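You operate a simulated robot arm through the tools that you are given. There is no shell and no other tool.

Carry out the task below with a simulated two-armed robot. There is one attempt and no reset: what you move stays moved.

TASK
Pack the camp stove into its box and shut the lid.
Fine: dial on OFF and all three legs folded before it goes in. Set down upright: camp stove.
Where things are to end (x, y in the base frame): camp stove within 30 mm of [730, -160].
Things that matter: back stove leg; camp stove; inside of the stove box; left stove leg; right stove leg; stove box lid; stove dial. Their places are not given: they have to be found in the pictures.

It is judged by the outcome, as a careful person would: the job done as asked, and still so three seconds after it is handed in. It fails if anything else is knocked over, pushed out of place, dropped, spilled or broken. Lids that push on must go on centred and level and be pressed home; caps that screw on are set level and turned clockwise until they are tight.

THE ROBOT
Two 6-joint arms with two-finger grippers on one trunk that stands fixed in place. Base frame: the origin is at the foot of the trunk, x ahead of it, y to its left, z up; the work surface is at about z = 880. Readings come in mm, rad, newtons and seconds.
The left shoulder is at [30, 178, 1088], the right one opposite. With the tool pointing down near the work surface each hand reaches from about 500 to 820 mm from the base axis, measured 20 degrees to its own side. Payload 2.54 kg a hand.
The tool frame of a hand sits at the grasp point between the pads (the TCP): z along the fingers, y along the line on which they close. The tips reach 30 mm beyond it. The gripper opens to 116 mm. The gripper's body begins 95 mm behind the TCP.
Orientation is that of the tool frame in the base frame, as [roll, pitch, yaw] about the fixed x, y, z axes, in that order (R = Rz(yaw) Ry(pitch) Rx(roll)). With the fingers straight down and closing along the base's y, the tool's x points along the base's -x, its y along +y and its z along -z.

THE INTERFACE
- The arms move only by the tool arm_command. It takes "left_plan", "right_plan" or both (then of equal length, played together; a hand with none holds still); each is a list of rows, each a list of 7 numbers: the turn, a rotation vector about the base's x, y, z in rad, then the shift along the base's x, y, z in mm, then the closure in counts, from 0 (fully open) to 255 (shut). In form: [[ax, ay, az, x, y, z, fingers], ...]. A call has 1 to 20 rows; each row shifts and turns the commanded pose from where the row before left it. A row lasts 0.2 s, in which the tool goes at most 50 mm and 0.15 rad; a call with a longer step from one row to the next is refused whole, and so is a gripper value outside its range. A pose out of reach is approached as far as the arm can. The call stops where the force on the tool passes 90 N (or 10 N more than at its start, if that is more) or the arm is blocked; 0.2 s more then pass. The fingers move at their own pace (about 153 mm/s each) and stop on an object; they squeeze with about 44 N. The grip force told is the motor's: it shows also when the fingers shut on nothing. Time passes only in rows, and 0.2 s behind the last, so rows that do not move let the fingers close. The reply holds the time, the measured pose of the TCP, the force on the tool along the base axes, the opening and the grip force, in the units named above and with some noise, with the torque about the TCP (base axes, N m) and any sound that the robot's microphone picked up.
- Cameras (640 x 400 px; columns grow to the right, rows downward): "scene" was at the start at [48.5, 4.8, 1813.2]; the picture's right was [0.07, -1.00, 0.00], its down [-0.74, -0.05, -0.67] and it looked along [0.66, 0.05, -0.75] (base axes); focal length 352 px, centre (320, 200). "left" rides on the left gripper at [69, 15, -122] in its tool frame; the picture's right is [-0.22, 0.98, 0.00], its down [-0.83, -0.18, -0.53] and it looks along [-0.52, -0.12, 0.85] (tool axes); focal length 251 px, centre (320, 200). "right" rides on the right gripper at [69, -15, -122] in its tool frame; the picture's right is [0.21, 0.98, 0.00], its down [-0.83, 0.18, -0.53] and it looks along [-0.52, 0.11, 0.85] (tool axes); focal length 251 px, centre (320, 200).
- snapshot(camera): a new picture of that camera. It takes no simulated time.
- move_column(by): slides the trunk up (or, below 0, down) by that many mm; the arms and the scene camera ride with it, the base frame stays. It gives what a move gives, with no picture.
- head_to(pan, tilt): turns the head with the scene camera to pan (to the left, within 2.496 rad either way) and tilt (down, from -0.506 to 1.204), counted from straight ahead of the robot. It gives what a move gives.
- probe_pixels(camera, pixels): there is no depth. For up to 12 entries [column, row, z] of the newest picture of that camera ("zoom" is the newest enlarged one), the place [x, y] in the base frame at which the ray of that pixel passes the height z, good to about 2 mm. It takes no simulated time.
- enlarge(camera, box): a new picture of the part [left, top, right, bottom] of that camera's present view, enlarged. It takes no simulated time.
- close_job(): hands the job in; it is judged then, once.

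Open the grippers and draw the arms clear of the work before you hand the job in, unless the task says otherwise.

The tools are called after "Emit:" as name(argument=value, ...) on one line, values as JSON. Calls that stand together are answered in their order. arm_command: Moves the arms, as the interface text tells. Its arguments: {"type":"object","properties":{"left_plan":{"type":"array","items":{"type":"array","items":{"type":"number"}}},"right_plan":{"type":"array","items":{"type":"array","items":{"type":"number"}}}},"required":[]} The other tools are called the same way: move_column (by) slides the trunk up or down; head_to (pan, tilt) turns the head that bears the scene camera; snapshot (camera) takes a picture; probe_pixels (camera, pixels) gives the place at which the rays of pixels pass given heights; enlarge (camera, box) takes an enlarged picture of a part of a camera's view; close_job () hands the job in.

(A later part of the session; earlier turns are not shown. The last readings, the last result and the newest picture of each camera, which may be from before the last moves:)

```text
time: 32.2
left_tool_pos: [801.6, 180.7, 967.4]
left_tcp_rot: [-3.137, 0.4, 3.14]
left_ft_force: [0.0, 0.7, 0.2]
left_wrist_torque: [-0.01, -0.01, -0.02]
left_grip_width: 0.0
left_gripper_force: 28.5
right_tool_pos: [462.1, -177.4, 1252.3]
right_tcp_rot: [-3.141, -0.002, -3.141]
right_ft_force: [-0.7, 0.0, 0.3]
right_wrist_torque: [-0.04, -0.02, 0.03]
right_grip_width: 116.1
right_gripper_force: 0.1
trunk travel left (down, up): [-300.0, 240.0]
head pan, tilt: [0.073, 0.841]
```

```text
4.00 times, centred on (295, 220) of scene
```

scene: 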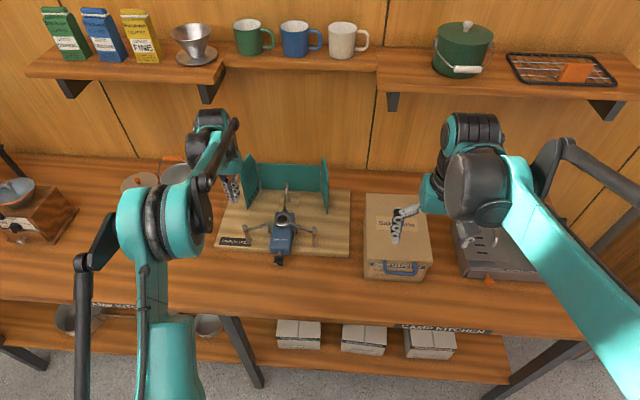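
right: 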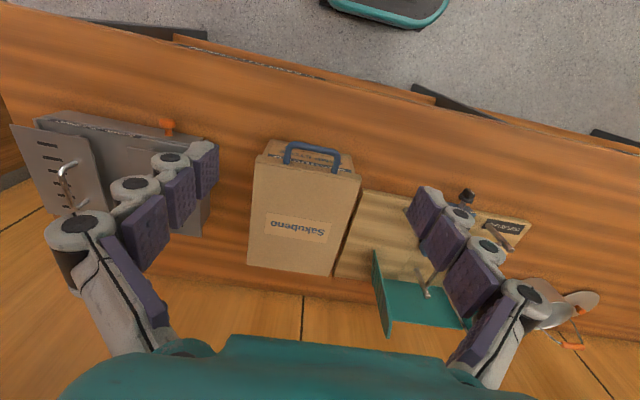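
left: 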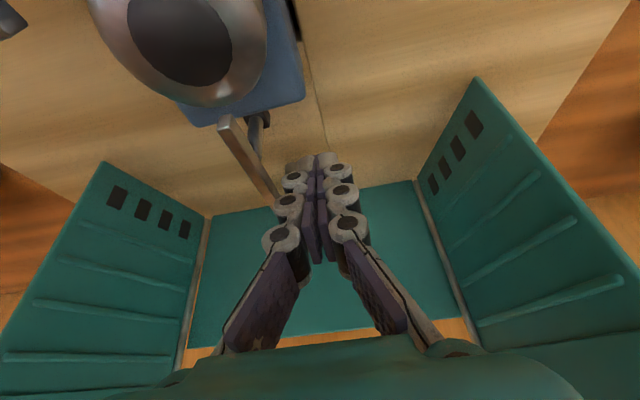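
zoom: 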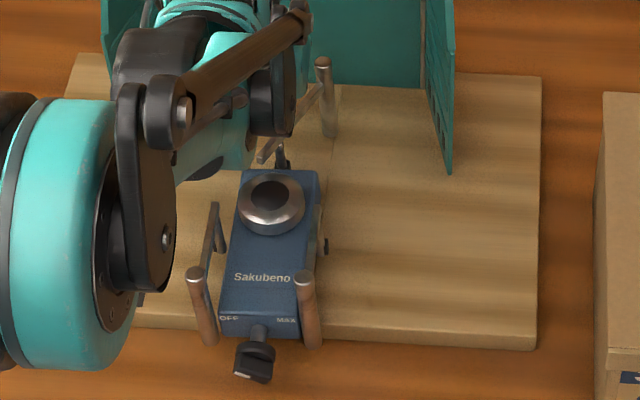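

The back leg swings to −y freely. I keep pushing along its arc to about −60°.

Emit:
arm_command(left_plan=[[0, 0, 0, 3.3, -5.8, 0, 255], [0, 0, 0, 3.3, -5.8, 0, 255], [0, 0, 0, 3.3, -5.9, 0, 255], [0, 0, 0, 0.4, -5.7, 0, 255], [0, 0, 0, 0.4, -5.7, 0, 255], [0, 0, 0, 0.4, -5.7, 0, 255]])

Emit:
snapshot(camera="left")

Emit:
enlarge(camera="scene", box=[245, 170, 345, 270])

```text
time: 33.6
left_tool_pos: [812.8, 145.0, 967.6]
left_tcp_rot: [-3.137, 0.401, 3.14]
left_ft_force: [-0.3, 0.3, -0.6]
left_wrist_torque: [0.01, 0.01, -0.03]
left_grip_width: 0.1
left_gripper_force: 28.7
right_tool_pos: [462.0, -177.5, 1253.4]
right_tcp_rot: [-3.141, 0.001, -3.14]
right_ft_force: [-0.3, 0.0, 0.2]
right_wrist_torque: [-0.06, -0.02, 0.01]
right_grip_width: 116.1
right_gripper_force: 0.1
trunk travel left (down, up): [-300.0, 240.0]
head pan, tilt: [0.073, 0.841]
```

```text
taken
```

left: 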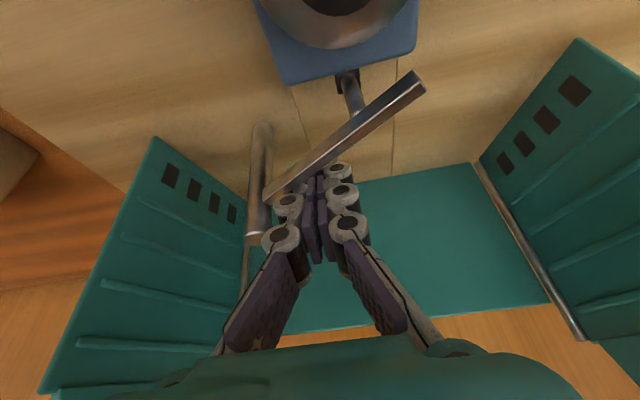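

```text
4.00 times, centred on (295, 220) of scene
```

zoom: 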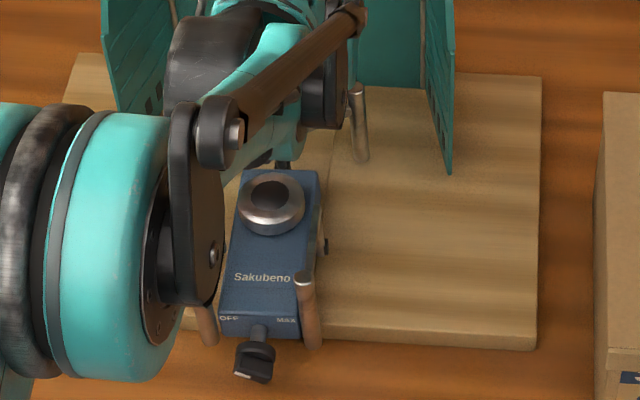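

Going well. I continue around to about −90°, where it would lie across the back of the body.

Emit:
arm_command(left_plan=[[0, 0, 0, -2.2, -4.4, 0, 255], [0, 0, 0, -2.2, -4.4, 0, 255], [0, 0, 0, -2.2, -4.3, 0, 255], [0, 0, 0, -3.7, -3.8, 0, 255], [0, 0, 0, -3.7, -3.8, 0, 255], [0, 0, 0, -3.6, -3.9, 0, 255]])

Emit:
snapshot(camera="left")

Emit:
enlarge(camera="scene", box=[245, 170, 345, 270])

```text
time: 35.0
left_tool_pos: [794.9, 120.7, 968.0]
left_tcp_rot: [-3.137, 0.399, 3.14]
left_ft_force: [0.9, -0.3, -0.4]
left_wrist_torque: [0.01, 0.03, -0.01]
left_grip_width: 0.3
left_gripper_force: 28.0
right_tool_pos: [462.0, -177.1, 1252.8]
right_tcp_rot: [-3.141, 0.001, 3.14]
right_ft_force: [-0.4, 0.3, 0.4]
right_wrist_torque: [-0.04, -0.01, -0.02]
right_grip_width: 116.2
right_gripper_force: 0.0
trunk travel left (down, up): [-300.0, 240.0]
head pan, tilt: [0.073, 0.841]
```

```text
taken
```

left: 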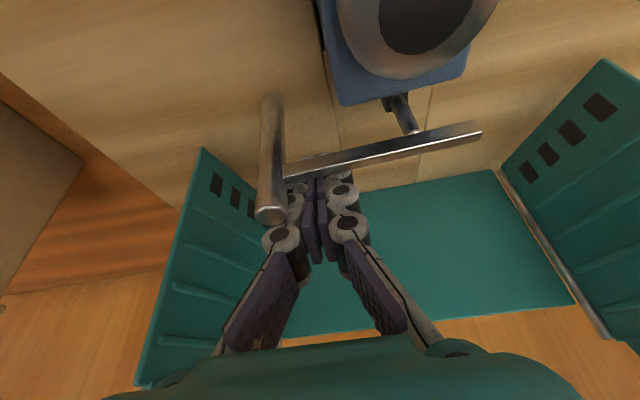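

```text
4.00 times, centred on (295, 220) of scene
```

zoom: 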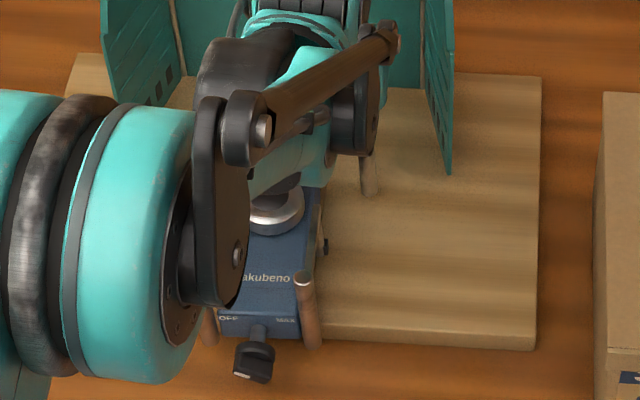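

The back leg is nearly parallel to the body's back edge. I push on in −x with small steps until the stop is felt.

Emit:
arm_command(left_plan=[[0, 0, 0, -4, -2, 0, 255], [0, 0, 0, -4, -1.5, 0, 255]])

Emit:
arm_command(left_plan=[[0, 0, 0, -3, 0, 0, 255], [0, 0, 0, -3, 0, 0, 255]])

Emit:
snapshot(camera="left")

Emit:
enlarge(camera="scene", box=[245, 170, 345, 270])

```text
time: 35.6
left_tool_pos: [790.7, 120.6, 967.8]
left_tcp_rot: [-3.135, 0.402, -3.141]
left_ft_force: [40.8, 12.3, 17.2]
left_wrist_torque: [-0.56, 1.25, 0.46]
left_grip_width: 0.0
left_gripper_force: 28.9
right_tool_pos: [465.0, -176.5, 1251.8]
right_tcp_rot: [-3.14, -0.003, 3.14]
right_ft_force: [-0.5, 0.1, 0.0]
right_wrist_torque: [0.04, 0.0, 0.0]
right_grip_width: 116.1
right_gripper_force: 0.0
trunk travel left (down, up): [-300.0, 240.0]
head pan, tilt: [0.073, 0.841]
```

```text
time: 36.2
left_tool_pos: [781.6, 115.5, 969.2]
left_tcp_rot: [-3.134, 0.4, 3.14]
left_ft_force: [24.4, -2.2, 18.0]
left_wrist_torque: [-0.05, 0.51, -0.04]
left_grip_width: 6.4
left_gripper_force: 28.8
right_tool_pos: [463.9, -177.5, 1253.8]
right_tcp_rot: [3.141, 0.0, 3.139]
right_ft_force: [-0.6, -0.5, -0.4]
right_wrist_torque: [-0.01, -0.01, 0.01]
right_grip_width: 115.6
right_gripper_force: 0.1
trunk travel left (down, up): [-300.0, 240.0]
head pan, tilt: [0.073, 0.841]
```

```text
taken
```

left: 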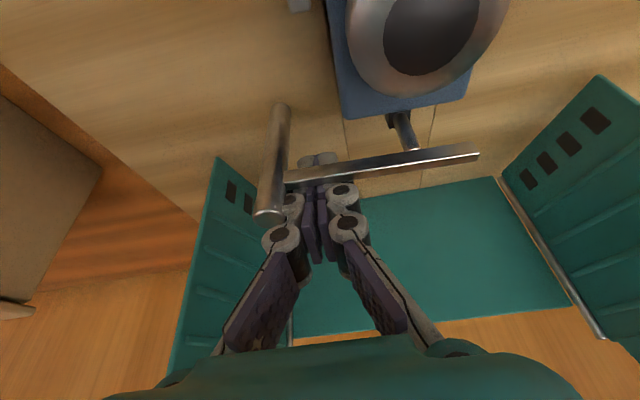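

```text
4.00 times, centred on (295, 220) of scene
```

zoom: 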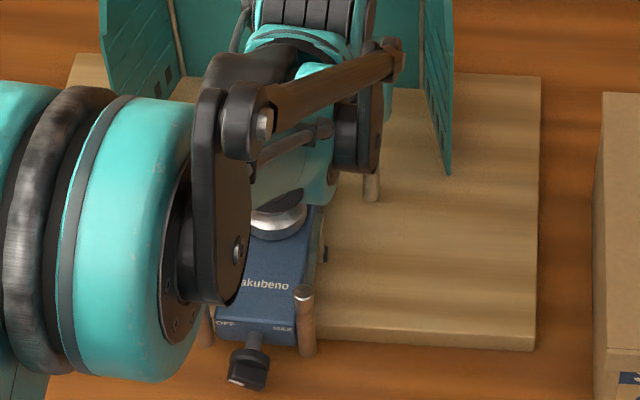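

The stop was met (force rose, the stove slid a few mm forward). The leg is folded; I back off in +x first, then lift straight up.

Emit:
arm_command(left_plan=[[0, 0, 0, 8, 1, 0, 255], [0, 0, 0, 10, 3, 0, 255], [0, 0, 0, 4, 4, 30, 255], [0, 0, 0, 0, 5, 45, 255], [0, 0, 0, -10, 10, 45, 255], [0, 0.1, 0, -40, 10, 20, 255]])

Emit:
snapshot(camera="left")

Emit:
snapshot(camera="scene")

```text
time: 37.6
left_tool_pos: [752.2, 150.6, 1107.8]
left_tcp_rot: [-3.136, 0.3, 3.14]
left_ft_force: [-0.3, 0.7, 0.7]
left_wrist_torque: [0.03, 0.0, -0.01]
left_grip_width: 0.1
left_gripper_force: 28.3
right_tool_pos: [461.2, -177.4, 1253.3]
right_tcp_rot: [-3.14, 0.0, 3.14]
right_ft_force: [-0.3, 0.6, 0.9]
right_wrist_torque: [0.0, -0.06, 0.03]
right_grip_width: 116.4
right_gripper_force: 0.1
trunk travel left (down, up): [-300.0, 240.0]
head pan, tilt: [0.073, 0.841]
```

```text
taken
```

left: 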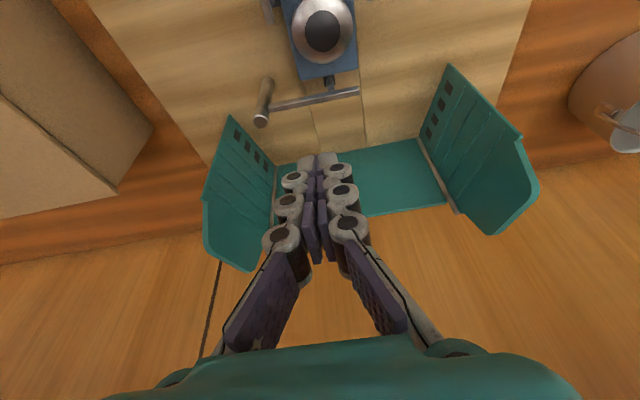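

```text
taken
```

scene: 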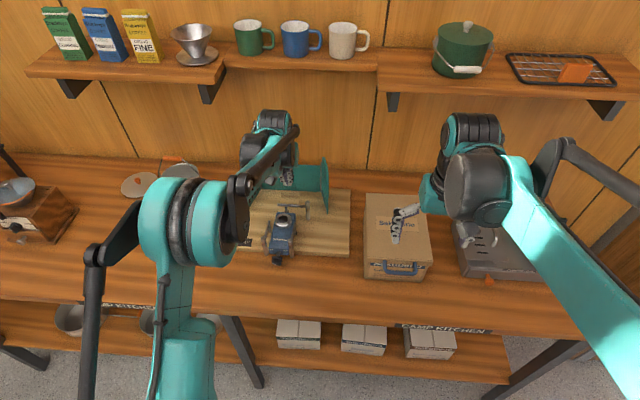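

I pull the left hand back out of the way to see the stove clearly.

Emit:
arm_command(left_plan=[[0, 0.1, 0, -35, 25, 10, 255], [0, 0.1, 0, -35, 25, 10, 255], [0, 0.1, 0, -35, 30, 10, 255], [0, 0, 0, -35, 30, 0, 255], [0, 0, 0, -30, 30, 0, 0], [0, 0, 0, -20, 30, 0, 0]])

Emit:
enlarge(camera="scene", box=[245, 170, 345, 270])

Emit:
snapshot(camera="left")

```text
time: 39.0
left_tool_pos: [562.4, 322.1, 1138.6]
left_tcp_rot: [-3.135, 0.0, 3.14]
left_ft_force: [-0.3, 0.5, 0.1]
left_wrist_torque: [-0.04, -0.01, 0.01]
left_grip_width: 116.0
left_gripper_force: 0.1
right_tool_pos: [462.6, -175.2, 1253.9]
right_tcp_rot: [-3.141, -0.001, 3.139]
right_ft_force: [-0.2, -0.7, 0.4]
right_wrist_torque: [0.0, -0.04, 0.0]
right_grip_width: 116.0
right_gripper_force: 0.0
trunk travel left (down, up): [-300.0, 240.0]
head pan, tilt: [0.073, 0.841]
```

```text
4.00 times, centred on (295, 220) of scene
```

zoom: 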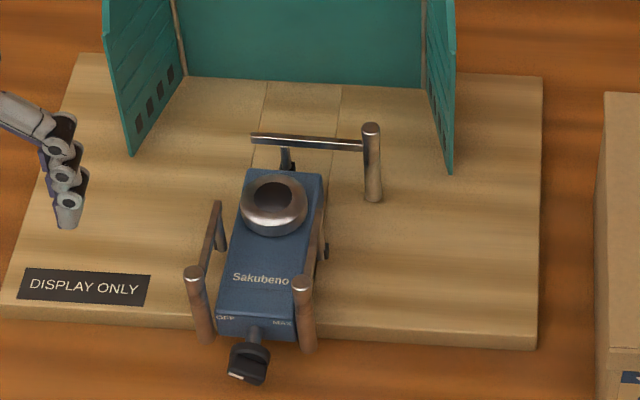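

```text
taken
```

left: 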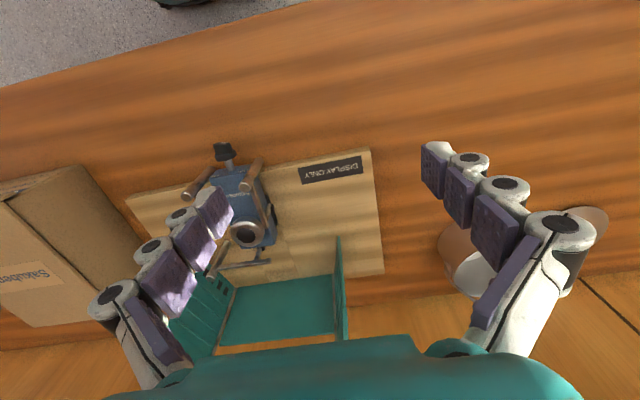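

All three legs look folded, and the dial is at OFF. I measure the present pose of the stove.

Emit:
probe_pixels(camera="scene", pixels=[[269.25, 221, 965], [263.5, 238, 985], [290.75, 240.75, 985], [278.25, 204.25, 965], [307.75, 202.5, 985], [276.75, 213, 935], [295.25, 214.5, 935], [269.25, 250, 935], [290, 251.25, 935], [283, 218.75, 950], [277, 262, 923]])

Emit:
enlarge(camera="scene", box=[260, 195, 310, 265])

```text
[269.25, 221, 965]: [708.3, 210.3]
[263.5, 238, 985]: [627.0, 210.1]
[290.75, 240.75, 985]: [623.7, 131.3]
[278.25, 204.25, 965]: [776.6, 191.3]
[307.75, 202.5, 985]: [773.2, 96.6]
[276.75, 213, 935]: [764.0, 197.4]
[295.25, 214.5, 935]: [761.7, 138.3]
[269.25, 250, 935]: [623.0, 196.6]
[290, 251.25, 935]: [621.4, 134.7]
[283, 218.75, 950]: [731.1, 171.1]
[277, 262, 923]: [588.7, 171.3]
```

```text
5.71 times, centred on (285, 230) of scene
```

zoom: 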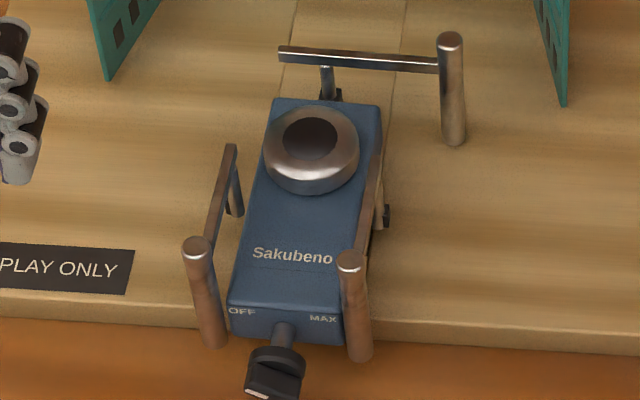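

I want precise heights for grasping, so I move the left camera to an unobstructed view over the stove.

Emit:
arm_command(left_plan=[[0, 0, 0, 5, -35, 15, 0], [0, 0, 0, 5, -35, 15, 0], [0, 0, 0, 5, -35, 15, 0], [0, 0, 0, 5, -40, 15, 0]])

Emit:
snapshot(camera="left")

Emit:
enlarge(camera="left", box=[270, 110, 390, 250])

```text
time: 40.0
left_tool_pos: [584.0, 175.6, 1199.0]
left_tcp_rot: [-3.138, 0.0, 3.141]
left_ft_force: [0.2, 0.0, -0.7]
left_wrist_torque: [0.04, -0.01, 0.02]
left_grip_width: 116.1
left_gripper_force: 0.0
right_tool_pos: [462.0, -178.7, 1252.9]
right_tcp_rot: [3.141, 0.0, 3.141]
right_ft_force: [0.2, 0.1, 0.1]
right_wrist_torque: [0.0, -0.01, -0.01]
right_grip_width: 115.9
right_gripper_force: 0.2
trunk travel left (down, up): [-300.0, 240.0]
head pan, tilt: [0.073, 0.841]
```

```text
taken
```

left: 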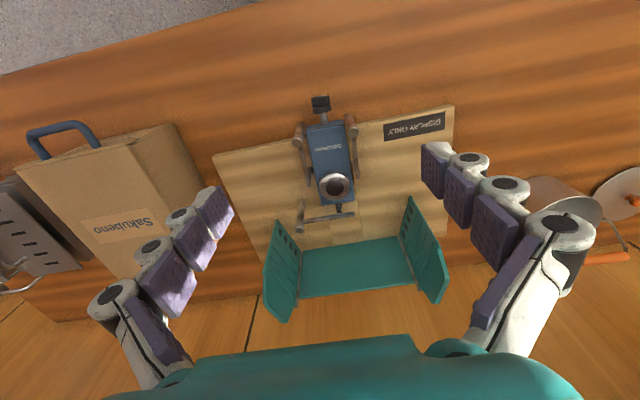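

```text
2.86 times, centred on (330, 180) of left
```

zoom: 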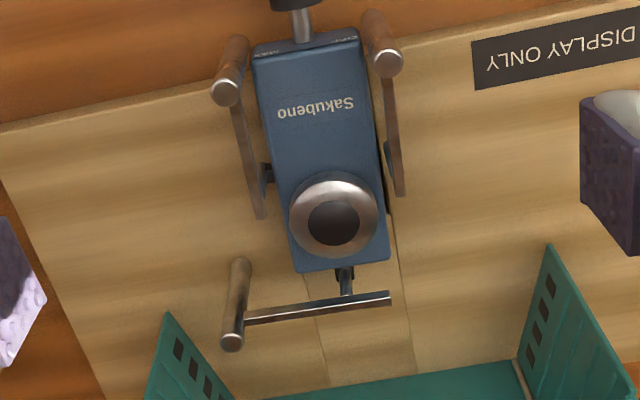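

I probe the body corners, burner and arm end in this zoomed view at two heights to intersect with the scene camera's rays.

Emit:
probe_pixels(camera="zoom", pixels=[[336, 222, 940], [336, 222, 970], [296, 272, 930], [296, 272, 960], [390, 258, 930], [390, 258, 960], [255, 50, 930], [255, 50, 960], [362, 35, 930], [362, 35, 960], [388, 297, 950], [388, 297, 980]])

Emit:
enlarge(camera="scene", box=[258, 195, 312, 265])

```text
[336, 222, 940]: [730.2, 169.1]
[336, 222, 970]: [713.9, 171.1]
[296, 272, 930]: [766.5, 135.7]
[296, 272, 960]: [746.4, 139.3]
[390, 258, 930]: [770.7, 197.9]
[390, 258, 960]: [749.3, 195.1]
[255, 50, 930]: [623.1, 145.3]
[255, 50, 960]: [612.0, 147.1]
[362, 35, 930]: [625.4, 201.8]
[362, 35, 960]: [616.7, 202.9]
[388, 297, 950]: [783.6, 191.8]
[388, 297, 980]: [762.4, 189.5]
```

```text
5.71 times, centred on (285, 230) of scene
```

zoom: 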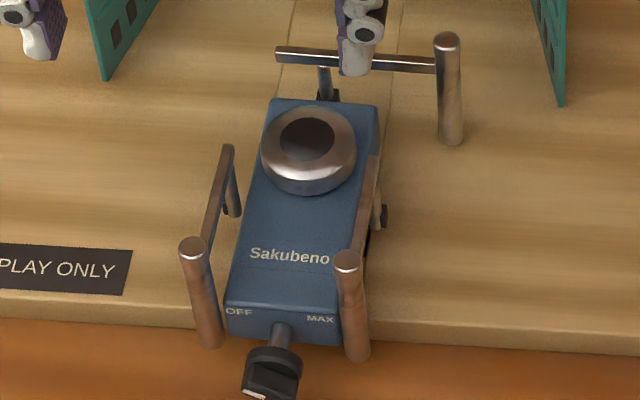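

Now the same features in the scene zoom: burner (307,140), body top corners (270,100), (378,106), (228,303), (340,313), back arm inner end (279,52).

Emit:
probe_pixels(camera="zoom", pixels=[[307, 140, 940], [307, 140, 970], [270, 100, 930], [270, 100, 960], [378, 106, 930], [378, 106, 960], [228, 303, 930], [228, 303, 960], [340, 313, 930], [340, 313, 960], [279, 52, 950], [279, 52, 980]])

Emit:
snapshot(camera="scene")

```text
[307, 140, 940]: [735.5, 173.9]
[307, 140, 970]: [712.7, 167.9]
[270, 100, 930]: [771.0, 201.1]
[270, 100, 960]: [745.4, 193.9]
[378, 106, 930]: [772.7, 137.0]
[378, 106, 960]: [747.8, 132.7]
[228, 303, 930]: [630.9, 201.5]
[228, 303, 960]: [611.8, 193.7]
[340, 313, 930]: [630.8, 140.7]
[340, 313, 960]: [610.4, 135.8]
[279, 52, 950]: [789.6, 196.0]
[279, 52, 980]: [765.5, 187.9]
```

```text
taken
```

scene: 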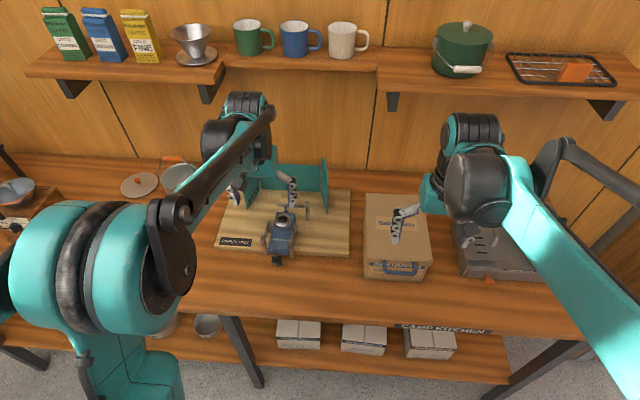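

The stove now has its burner at about (721,170, top z≈958), body top z≈938, axis y≈170. Next, the lid: I turn the right hand by −90° about z so the fingers close along x, and bring it above the handle bar (531,−170,1000).

Emit:
arm_command(left_plan=[[0, 0, 0, -8, 18, 5, 0], [0, 0, 0, -8, 18, 5, 0], [0, 0, 0, -8, 18, 5, 0], [0, 0, 0, -8, 18, 5, 0], [0, 0, 0, -8, 18, 5, 0], [0, 0, 0, -8, 18, 5, 0], [0, 0, 0, -8, 18, 5, 0], [0, 0, 0, -8, 18, 5, 0], [0, 0, 0, 0, 15, 0, 0], [0, 0, 0, 0, 15, 0, 0], [0, 0, 0, 0, 15, 0, 0]], right_plan=[[0, 0, -0.1428, 6, 0.7, -13, 176], [0, 0, -0.1428, 6, 0.7, -13, 176], [0, 0, -0.1428, 6, 0.7, -13, 176], [0, 0, -0.1428, 6, 0.7, -13, 176], [0, 0, -0.1428, 6, 0.7, -13, 176], [0, 0, -0.1428, 6, 0.7, -13, 176], [0, 0, -0.1428, 6, 0.7, -13, 176], [0, 0, -0.1428, 6, 0.7, -13, 176], [0, 0, -0.1428, 6, 0.7, -13, 176], [0, 0, -0.1428, 6, 0.7, -13, 176], [0, 0, -0.1428, 8, 0.7, -13, 176]])

Emit:
snapshot(camera="right")

Emit:
snapshot(camera="scene")

```text
time: 42.4
left_tool_pos: [519.3, 364.7, 1237.5]
left_tcp_rot: [-3.138, -0.001, 3.139]
left_ft_force: [-0.3, -0.2, 0.4]
left_wrist_torque: [-0.02, 0.01, -0.02]
left_grip_width: 115.9
left_gripper_force: 0.0
right_tool_pos: [530.8, -168.7, 1109.7]
right_tcp_rot: [-3.138, -0.001, 1.569]
right_ft_force: [-0.9, -0.4, -0.3]
right_wrist_torque: [-0.02, 0.06, -0.01]
right_grip_width: 36.0
right_gripper_force: 0.0
trunk travel left (down, up): [-300.0, 240.0]
head pan, tilt: [0.073, 0.841]
```

```text
taken
```

right: 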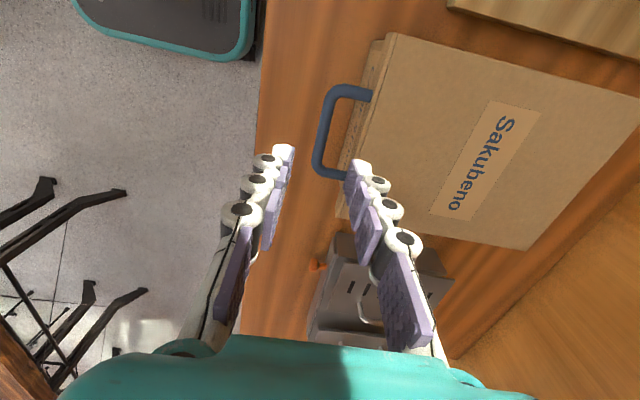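

```text
taken
```

scene: 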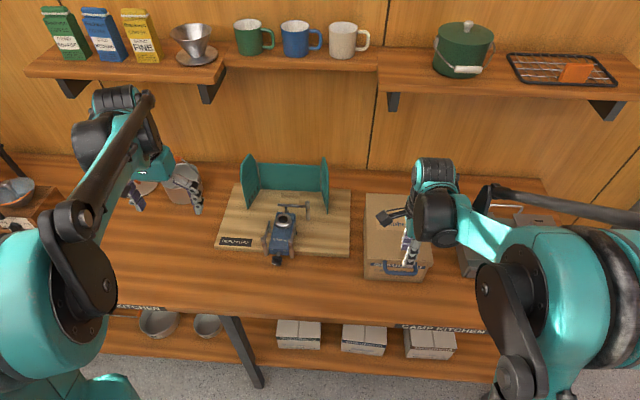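

The right camera sees the handle: bar at about (322,130), its ends at (370,95) and (350,172). I probe them at z≈1000.

Emit:
enlarge(camera="right", box=[290, 70, 400, 200])

Emit:
probe_pixels(camera="right", pixels=[[322, 130, 990], [322, 130, 1000], [370, 94, 995], [352, 172, 995], [398, 35, 1000], [388, 35, 1000], [340, 215, 1000]])

```text
3.08 times, centred on (345, 135) of right
```

zoom: 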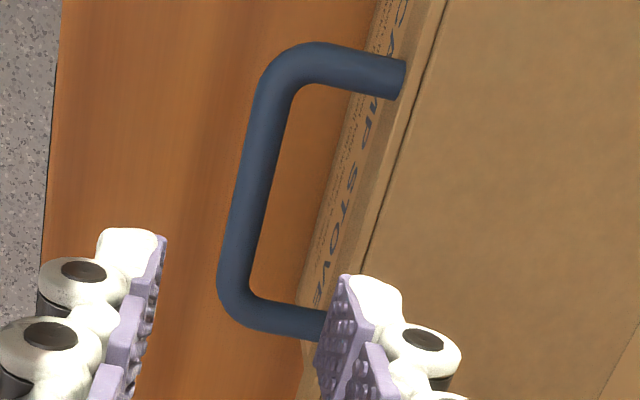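

```text
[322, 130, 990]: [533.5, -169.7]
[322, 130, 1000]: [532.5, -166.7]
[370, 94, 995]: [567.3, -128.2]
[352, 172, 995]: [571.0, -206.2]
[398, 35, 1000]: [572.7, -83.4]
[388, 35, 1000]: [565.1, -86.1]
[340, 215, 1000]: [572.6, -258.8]
```

The bar is at x≈532, y≈−167, with a 30 mm gap to the lip. I lower the fingers so they straddle the bar.

Emit:
arm_command(right_plan=[[0, 0, 0, 1.5, 1.5, -40, 176], [0, 0, 0, 0, 0, -35, 176], [0, 0, 0, 0, 0, -20, 176], [0, 0, 0, 0, 0, -12, 176]])

Emit:
snapshot(camera="right")

Emit:
enlarge(camera="scene", box=[350, 220, 450, 290])

```text
time: 43.4
left_tool_pos: [518.4, 364.7, 1238.6]
left_tcp_rot: [-3.137, 0.0, 3.141]
left_ft_force: [-0.3, -0.3, -0.3]
left_wrist_torque: [-0.01, 0.02, -0.02]
left_grip_width: 116.1
left_gripper_force: 0.1
right_tool_pos: [532.8, -168.1, 1002.5]
right_tcp_rot: [3.141, -0.001, 1.571]
right_ft_force: [-1.2, -0.2, -1.3]
right_wrist_torque: [0.01, -0.02, 0.03]
right_grip_width: 34.7
right_gripper_force: 0.1
trunk travel left (down, up): [-300.0, 240.0]
head pan, tilt: [0.073, 0.841]
```

```text
taken
```

right: 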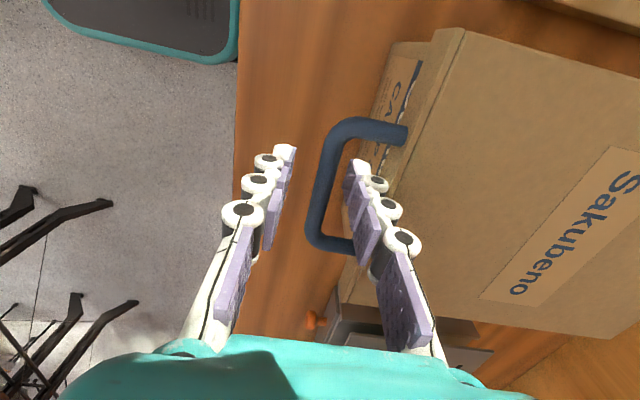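

```text
5.71 times, centred on (400, 255) of scene
```

zoom: 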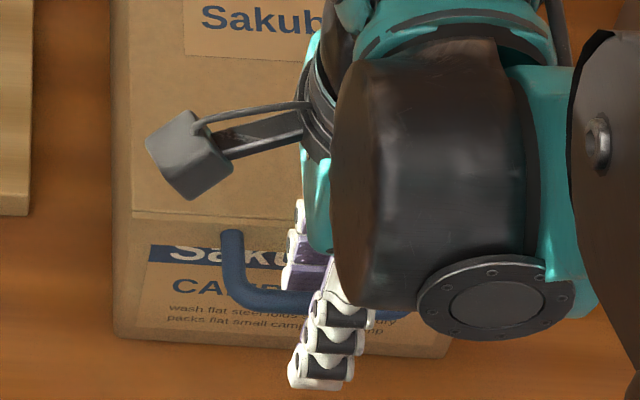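

The bar passes between the two fingers, at the grasp point (318,190). I close on it.

Emit:
arm_command(right_plan=[[0, 0, 0, 0, 0, 0, 230], [0, 0, 0, 0, 0, 0, 255], [0, 0, 0, 0, 0, 0, 255]])

Emit:
enlarge(camera="right", box=[240, 90, 420, 280])

```text
time: 44.2
left_tool_pos: [522.4, 364.5, 1235.6]
left_tcp_rot: [-3.135, -0.001, 3.141]
left_ft_force: [-0.1, 0.1, 0.0]
left_wrist_torque: [0.01, 0.02, 0.01]
left_grip_width: 115.8
left_gripper_force: 0.1
right_tool_pos: [533.7, -166.9, 1002.6]
right_tcp_rot: [-3.141, 0.002, 1.57]
right_ft_force: [19.3, -1.2, 3.0]
right_wrist_torque: [-0.09, -0.17, 0.59]
right_grip_width: 9.3
right_gripper_force: 37.0
trunk travel left (down, up): [-300.0, 240.0]
head pan, tilt: [0.073, 0.841]
```

```text
2.11 times, centred on (330, 185) of right
```

zoom: 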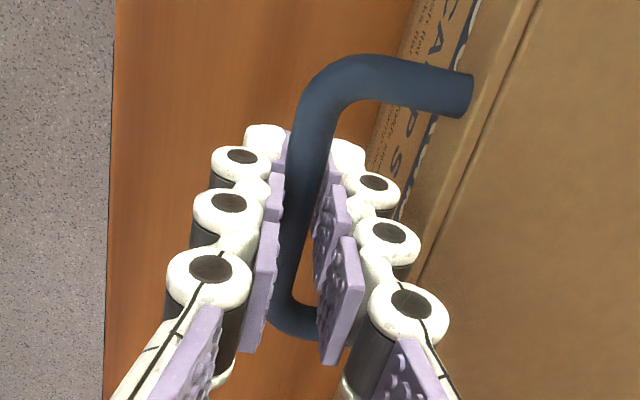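

Held (9.3 mm), with the bar pulling slightly in +x. I lift along the arc about the rear hinge (radius ≈279 mm), the first 0.2 rad, and check that the lid comes up.

Emit:
arm_command(right_plan=[[0, 0, 0, 1.5, 0, 5, 255], [0, 0, 0, 1.4, 0, 23, 255], [0, 0, 0, 4.2, 0, 27.6, 255]])

Emit:
snapshot(camera="scene")

Emit:
snapshot(camera="right")

```text
time: 45.0
left_tool_pos: [519.6, 363.9, 1236.8]
left_tcp_rot: [-3.135, -0.001, 3.141]
left_ft_force: [0.6, -0.6, -0.4]
left_wrist_torque: [0.03, 0.02, 0.02]
left_grip_width: 116.1
left_gripper_force: 0.1
right_tool_pos: [540.0, -167.1, 1059.6]
right_tcp_rot: [-3.138, 0.001, 1.57]
right_ft_force: [6.1, -0.6, -1.4]
right_wrist_torque: [0.5, 0.09, 0.56]
right_grip_width: 10.0
right_gripper_force: 36.9
trunk travel left (down, up): [-300.0, 240.0]
head pan, tilt: [0.073, 0.841]
```

```text
taken
```

scene: 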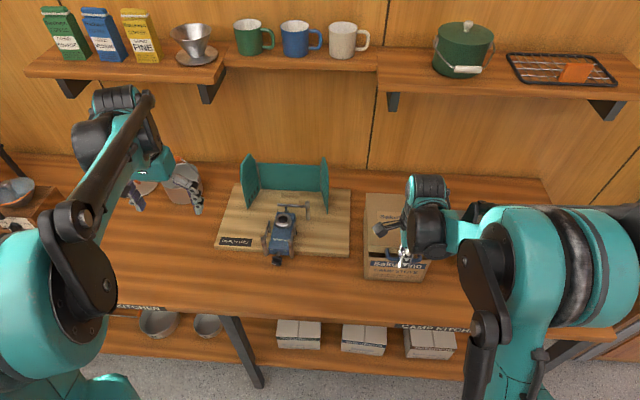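

```text
taken
```

right: 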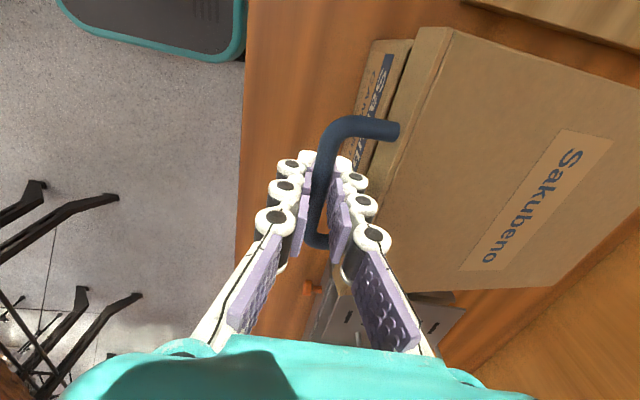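

The lid is opening with only small forces. I continue the arc to 0.7 rad while pitching the hand slightly forward.

Emit:
arm_command(right_plan=[[0, 0, 0, 6.9, 0, 27, 255], [0, 0, 0, 9.6, 0, 26.2, 255], [0, -0.06, 0, 11.7, 0, 25, 255], [0, -0.06, 0, 14.1, 0, 23.7, 255], [0, -0.06, 0, 16.4, 0, 22.1, 255]])

Emit:
snapshot(camera="scene")

Emit:
snapshot(camera="right")

```text
time: 46.2
left_tool_pos: [521.0, 363.9, 1236.1]
left_tcp_rot: [-3.136, -0.002, -3.142]
left_ft_force: [0.7, -0.4, 0.0]
left_wrist_torque: [-0.01, 0.01, -0.04]
left_grip_width: 116.0
left_gripper_force: 0.0
right_tool_pos: [601.1, -167.6, 1182.3]
right_tcp_rot: [2.963, -0.001, 1.573]
right_ft_force: [8.8, 2.1, -8.7]
right_wrist_torque: [0.08, 0.15, 0.16]
right_grip_width: 9.6
right_gripper_force: 36.0
trunk travel left (down, up): [-300.0, 240.0]
head pan, tilt: [0.073, 0.841]
```

```text
taken
```

scene: 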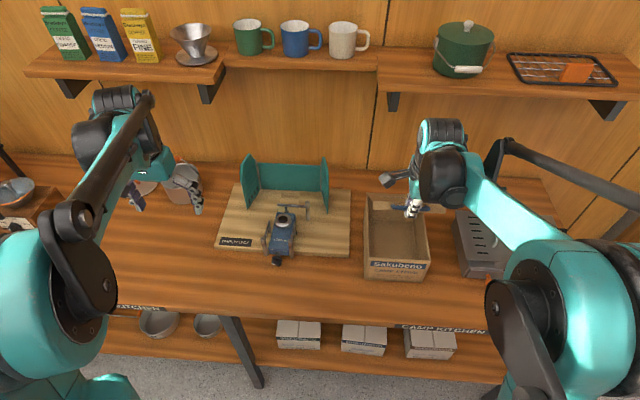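

```text
taken
```

right: 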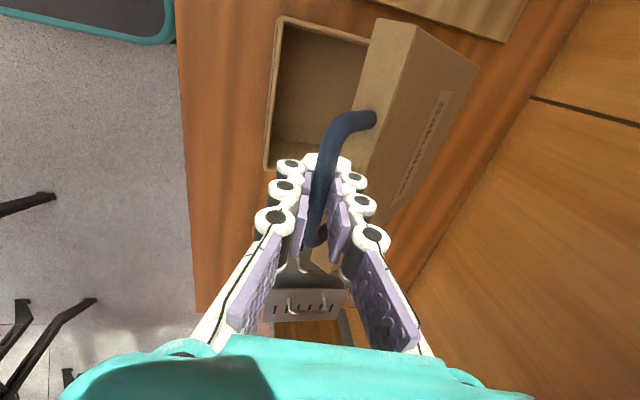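

The box is opening and is empty inside. I continue the arc to 1.2 rad, pitching the hand further.

Emit:
arm_command(right_plan=[[0, -0.07, 0, 18.5, 0, 20.3, 255], [0, -0.07, 0, 20.4, 0, 18.2, 255], [0, -0.07, 0, 22.2, 0, 16, 255], [0, -0.07, 0, 23.7, 0, 13.7, 255], [0, -0.07, 0, 24.9, 0, 11.2, 255]])

Emit:
snapshot(camera="scene")

Emit:
snapshot(camera="right")

```text
time: 47.4
left_tool_pos: [521.5, 364.0, 1235.6]
left_tcp_rot: [-3.136, -0.004, -3.141]
left_ft_force: [0.5, 0.2, -0.6]
left_wrist_torque: [-0.01, 0.02, 0.0]
left_grip_width: 116.0
left_gripper_force: 0.1
right_tool_pos: [710.5, -168.0, 1260.1]
right_tcp_rot: [2.615, 0.001, 1.571]
right_ft_force: [7.4, 0.2, -20.7]
right_wrist_torque: [0.21, 0.17, -0.15]
right_grip_width: 10.1
right_gripper_force: 36.7
trunk travel left (down, up): [-300.0, 240.0]
head pan, tilt: [0.073, 0.841]
```

```text
taken
```

scene: 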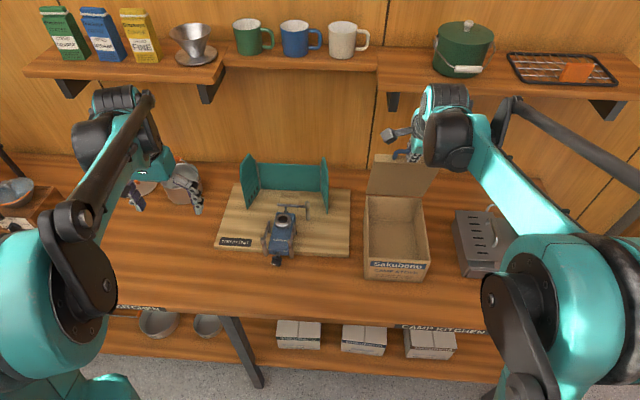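

```text
taken
```

right: 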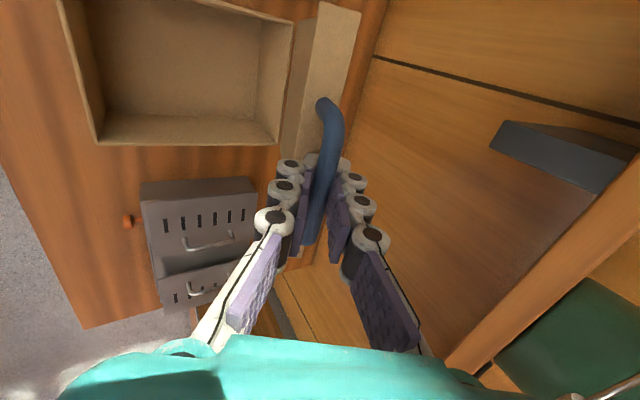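

The tool is pulled down by about 20 N, so I am a few mm outside the arc. I go on in smaller steps with a slightly smaller radius.

Emit:
arm_command(right_plan=[[0, -0.05, 0, 13, 0, 1, 255], [0, -0.05, 0, 13, 0, 1, 255]])

Emit:
snapshot(camera="right")

```text
time: 48.0
left_tool_pos: [516.4, 364.7, 1238.5]
left_tcp_rot: [-3.137, 0.003, 3.139]
left_ft_force: [-0.3, -0.5, -0.3]
left_wrist_torque: [0.0, -0.04, 0.01]
left_grip_width: 116.0
left_gripper_force: 0.1
right_tool_pos: [731.9, -168.3, 1267.2]
right_tcp_rot: [2.508, 0.001, 1.568]
right_ft_force: [-4.8, -1.3, 15.2]
right_wrist_torque: [0.33, 0.08, -0.29]
right_grip_width: 10.0
right_gripper_force: 36.7
trunk travel left (down, up): [-300.0, 240.0]
head pan, tilt: [0.073, 0.841]
```

```text
taken
```

right: 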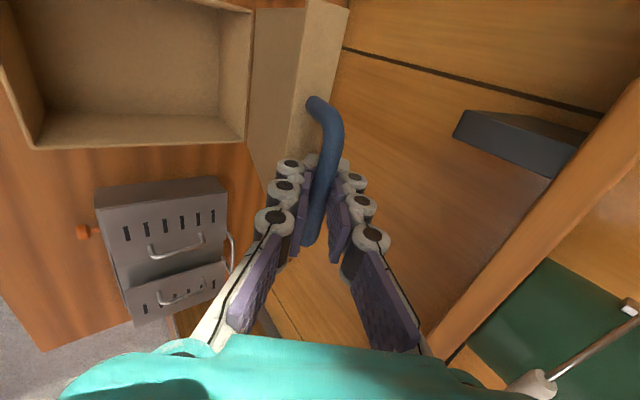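

I refit the hinge to about (812, 995) with radius 276 and continue to 1.4 and 1.5 rad.

Emit:
arm_command(right_plan=[[0, -0.05, 0, 14, 0, 3.2, 255], [0, -0.05, 0, 13.8, 0, 2.5, 255], [0, -0.05, 0, 13.5, 0, 1.6, 255], [0, -0.05, 0, 13.4, 0, 1.2, 255]])

Emit:
snapshot(camera="right")

Emit:
snapshot(camera="scene")

```text
time: 49.0
left_tool_pos: [518.0, 365.2, 1238.5]
left_tcp_rot: [-3.136, 0.002, 3.139]
left_ft_force: [-0.3, -0.1, 0.3]
left_wrist_torque: [0.01, 0.02, 0.0]
left_grip_width: 115.8
left_gripper_force: 0.1
right_tool_pos: [787.0, -167.7, 1275.0]
right_tcp_rot: [2.31, 0.0, 1.57]
right_ft_force: [-1.4, -4.7, 20.8]
right_wrist_torque: [0.34, 0.05, -0.3]
right_grip_width: 10.2
right_gripper_force: 35.8
trunk travel left (down, up): [-300.0, 240.0]
head pan, tilt: [0.073, 0.841]
```

```text
taken
```

right: 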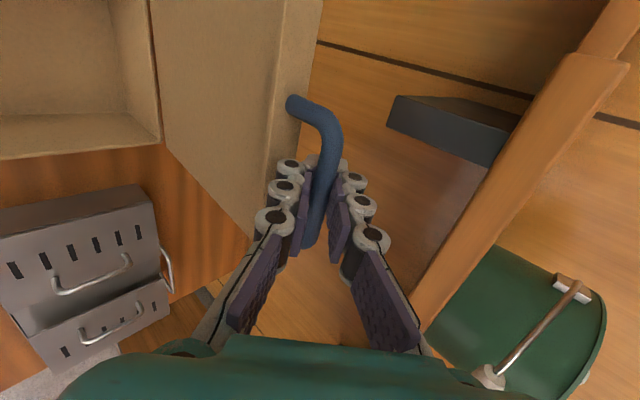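

```text
taken
```

scene: 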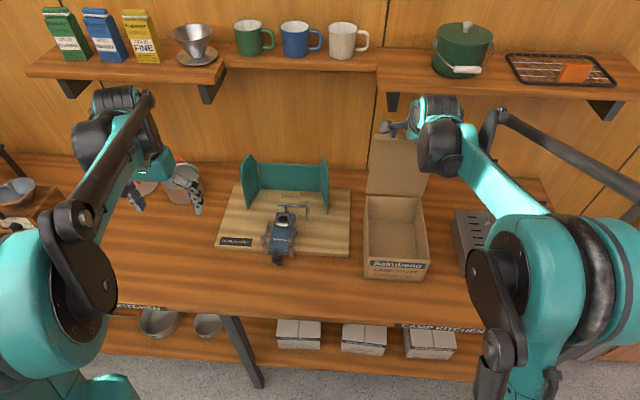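

The lid is at about 86°. Before going on I check how near the shelf's front edge is.

Emit:
probe_pixels(camera="scene", pixels=[[390, 88, 1250], [390, 88, 1300], [390, 88, 1350], [390, 78, 1300], [390, 110, 1250], [390, 110, 1200]])

Emit:
enlarge(camera="scene", box=[350, 60, 470, 200])

```text
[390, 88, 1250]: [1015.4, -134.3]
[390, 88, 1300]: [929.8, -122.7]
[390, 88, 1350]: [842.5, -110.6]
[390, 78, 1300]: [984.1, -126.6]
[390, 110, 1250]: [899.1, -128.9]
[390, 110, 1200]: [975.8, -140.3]
```

```text
2.86 times, centred on (410, 130) of scene
```

zoom: 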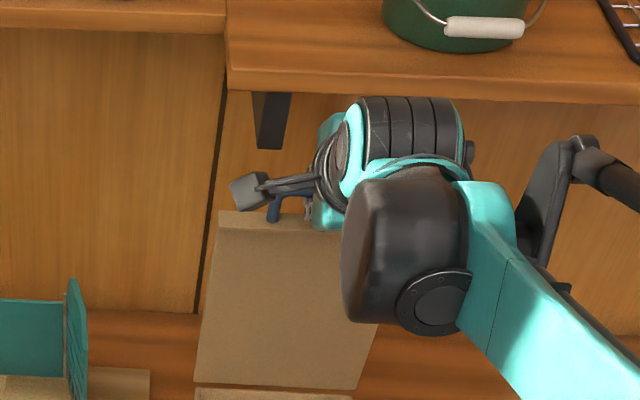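

The lid's top edge is well in front of the shelf. I take it slightly past vertical in two small steps.

Emit:
arm_command(right_plan=[[0, -0.04, 0, 13.3, 0, 1.6, 255], [0, -0.04, 0, 13.3, 0, 1.2, 255]])

Emit:
enlarge(camera="scene", box=[350, 60, 470, 200])

Emit:
snapshot(camera="right")

```text
time: 49.6
left_tool_pos: [518.0, 364.5, 1238.2]
left_tcp_rot: [-3.135, 0.0, 3.141]
left_ft_force: [0.7, 0.0, -0.7]
left_wrist_torque: [-0.05, 0.01, 0.02]
left_grip_width: 116.1
left_gripper_force: 0.0
right_tool_pos: [814.0, -168.1, 1275.9]
right_tcp_rot: [2.232, -0.001, 1.57]
right_ft_force: [-0.7, -3.4, 7.2]
right_wrist_torque: [0.27, 0.03, -0.4]
right_grip_width: 9.2
right_gripper_force: 36.1
trunk travel left (down, up): [-300.0, 240.0]
head pan, tilt: [0.073, 0.841]
```

```text
2.86 times, centred on (410, 130) of scene
```

zoom: 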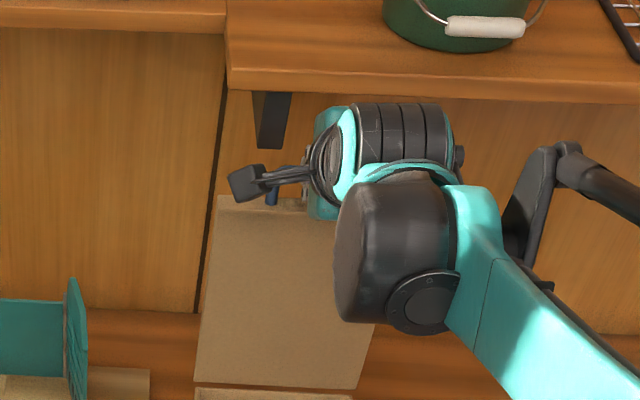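

```text
taken
```

right: 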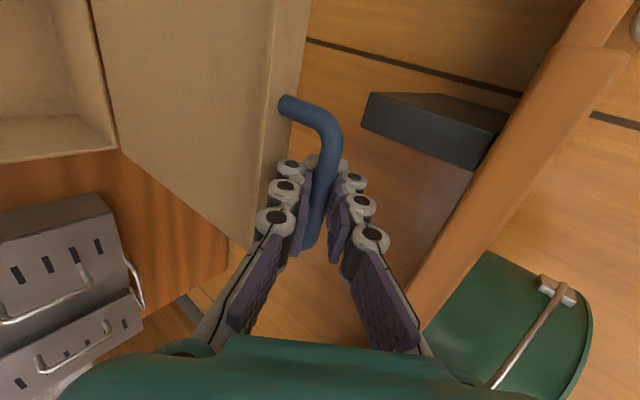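

Just past vertical now. I go on to about 100° so that it rests open, watching the force.

Emit:
arm_command(right_plan=[[0, -0.03, 0, 13.5, 0, -0.5, 255], [0, -0.03, 0, 13.5, 0, -1.5, 255]])

Emit:
enlarge(camera="scene", box=[350, 60, 470, 200])

Emit:
snapshot(camera="right")

```text
time: 50.2
left_tool_pos: [518.8, 364.6, 1237.1]
left_tcp_rot: [-3.136, 0.0, 3.142]
left_ft_force: [0.6, -1.6, 0.1]
left_wrist_torque: [-0.02, 0.03, 0.05]
left_grip_width: 116.0
left_gripper_force: 0.1
right_tool_pos: [842.1, -167.8, 1273.4]
right_tcp_rot: [2.171, -0.001, 1.571]
right_ft_force: [0.8, -1.1, 4.5]
right_wrist_torque: [0.43, 0.03, -0.38]
right_grip_width: 9.0
right_gripper_force: 34.8
trunk travel left (down, up): [-300.0, 240.0]
head pan, tilt: [0.073, 0.841]
```

```text
2.86 times, centred on (410, 130) of scene
```

zoom: 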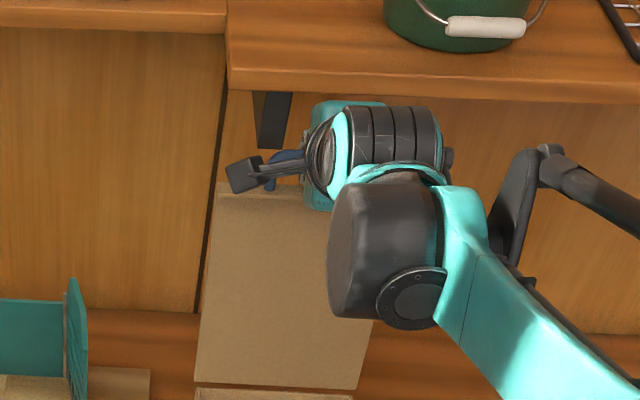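

```text
taken
```

right: 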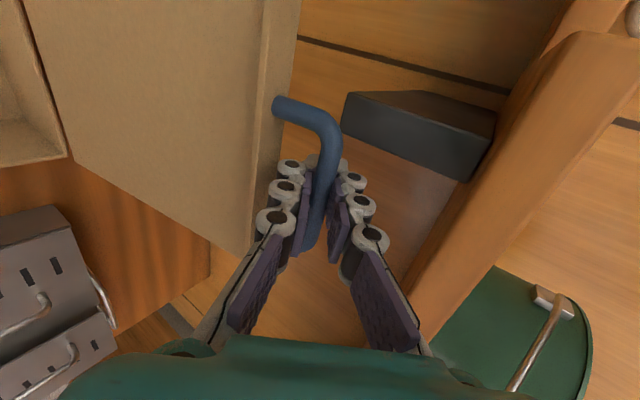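

No stop yet at about 97°. I go on another 0.1 rad carefully.

Emit:
arm_command(right_plan=[[0, -0.03, 0, 12.9, 0, -2.3, 255], [0, -0.03, 0, 12.8, 0, -3, 255]])

Emit:
snapshot(camera="right")

```text
time: 50.8
left_tool_pos: [513.6, 363.5, 1239.3]
left_tcp_rot: [-3.138, 0.002, -3.141]
left_ft_force: [0.2, -0.5, 0.8]
left_wrist_torque: [0.03, 0.01, 0.01]
left_grip_width: 116.2
left_gripper_force: 0.2
right_tool_pos: [859.9, -166.8, 1268.3]
right_tcp_rot: [2.115, -0.001, 1.57]
right_ft_force: [-47.2, 2.0, -30.0]
right_wrist_torque: [0.37, 0.01, -0.57]
right_grip_width: 9.9
right_gripper_force: 37.2
trunk travel left (down, up): [-300.0, 240.0]
head pan, tilt: [0.073, 0.841]
```

```text
taken
```

right: 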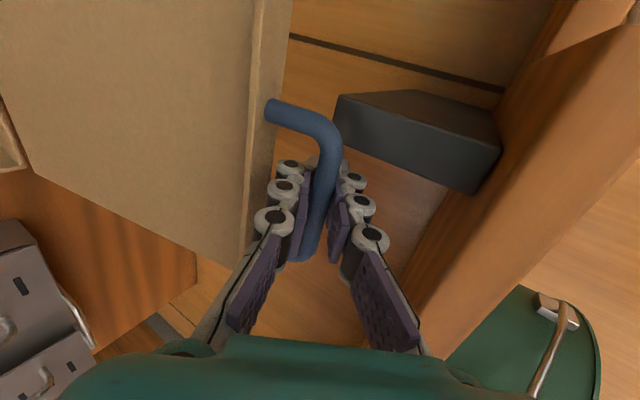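

The lid met its stop at about 101°. I ease back 5 mm, open the fingers only a little (20 mm), and withdraw along the tool axis so that the lower finger slides out of the handle.

Emit:
arm_command(right_plan=[[0, 0, 0, -5, 0, 0.5, 255], [0, 0, 0, 0, 0, 0, 211], [0, 0, 0, 0, 0, 0, 211], [0, 0, 0, -17, 0, 10, 211], [0, 0, 0, -26, 0, 15, 211]])

Emit:
snapshot(camera="right")

Emit:
snapshot(camera="scene")

```text
time: 52.0
left_tool_pos: [516.7, 365.9, 1238.3]
left_tcp_rot: [-3.136, -0.002, 3.142]
left_ft_force: [-0.5, -0.8, -0.7]
left_wrist_torque: [-0.02, -0.05, -0.04]
left_grip_width: 116.0
left_gripper_force: 0.1
right_tool_pos: [817.0, -167.3, 1294.4]
right_tcp_rot: [2.111, 0.0, 1.57]
right_ft_force: [-0.3, 0.2, 0.3]
right_wrist_torque: [-0.02, 0.01, -0.01]
right_grip_width: 20.0
right_gripper_force: 0.2
trunk travel left (down, up): [-300.0, 240.0]
head pan, tilt: [0.073, 0.841]
```

```text
taken
```

right: 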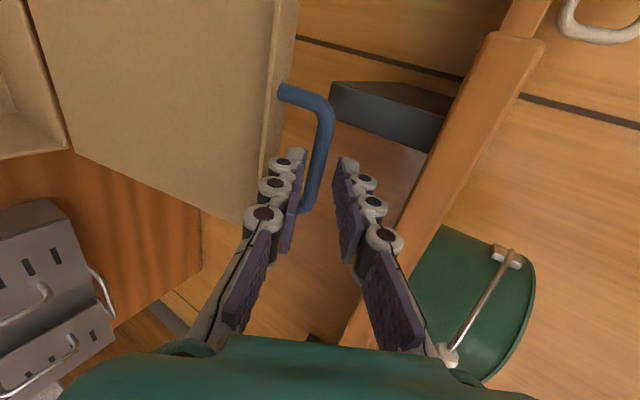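

```text
taken
```

scene: 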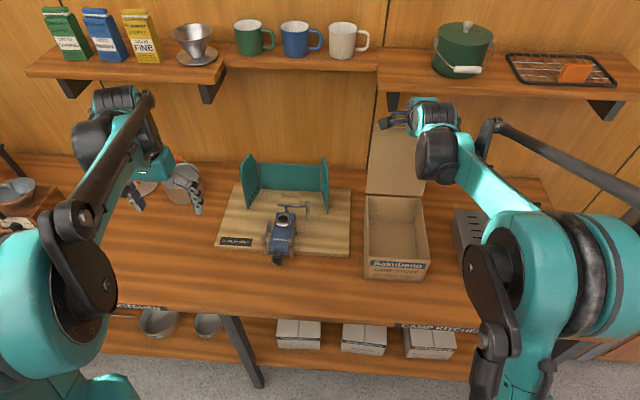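

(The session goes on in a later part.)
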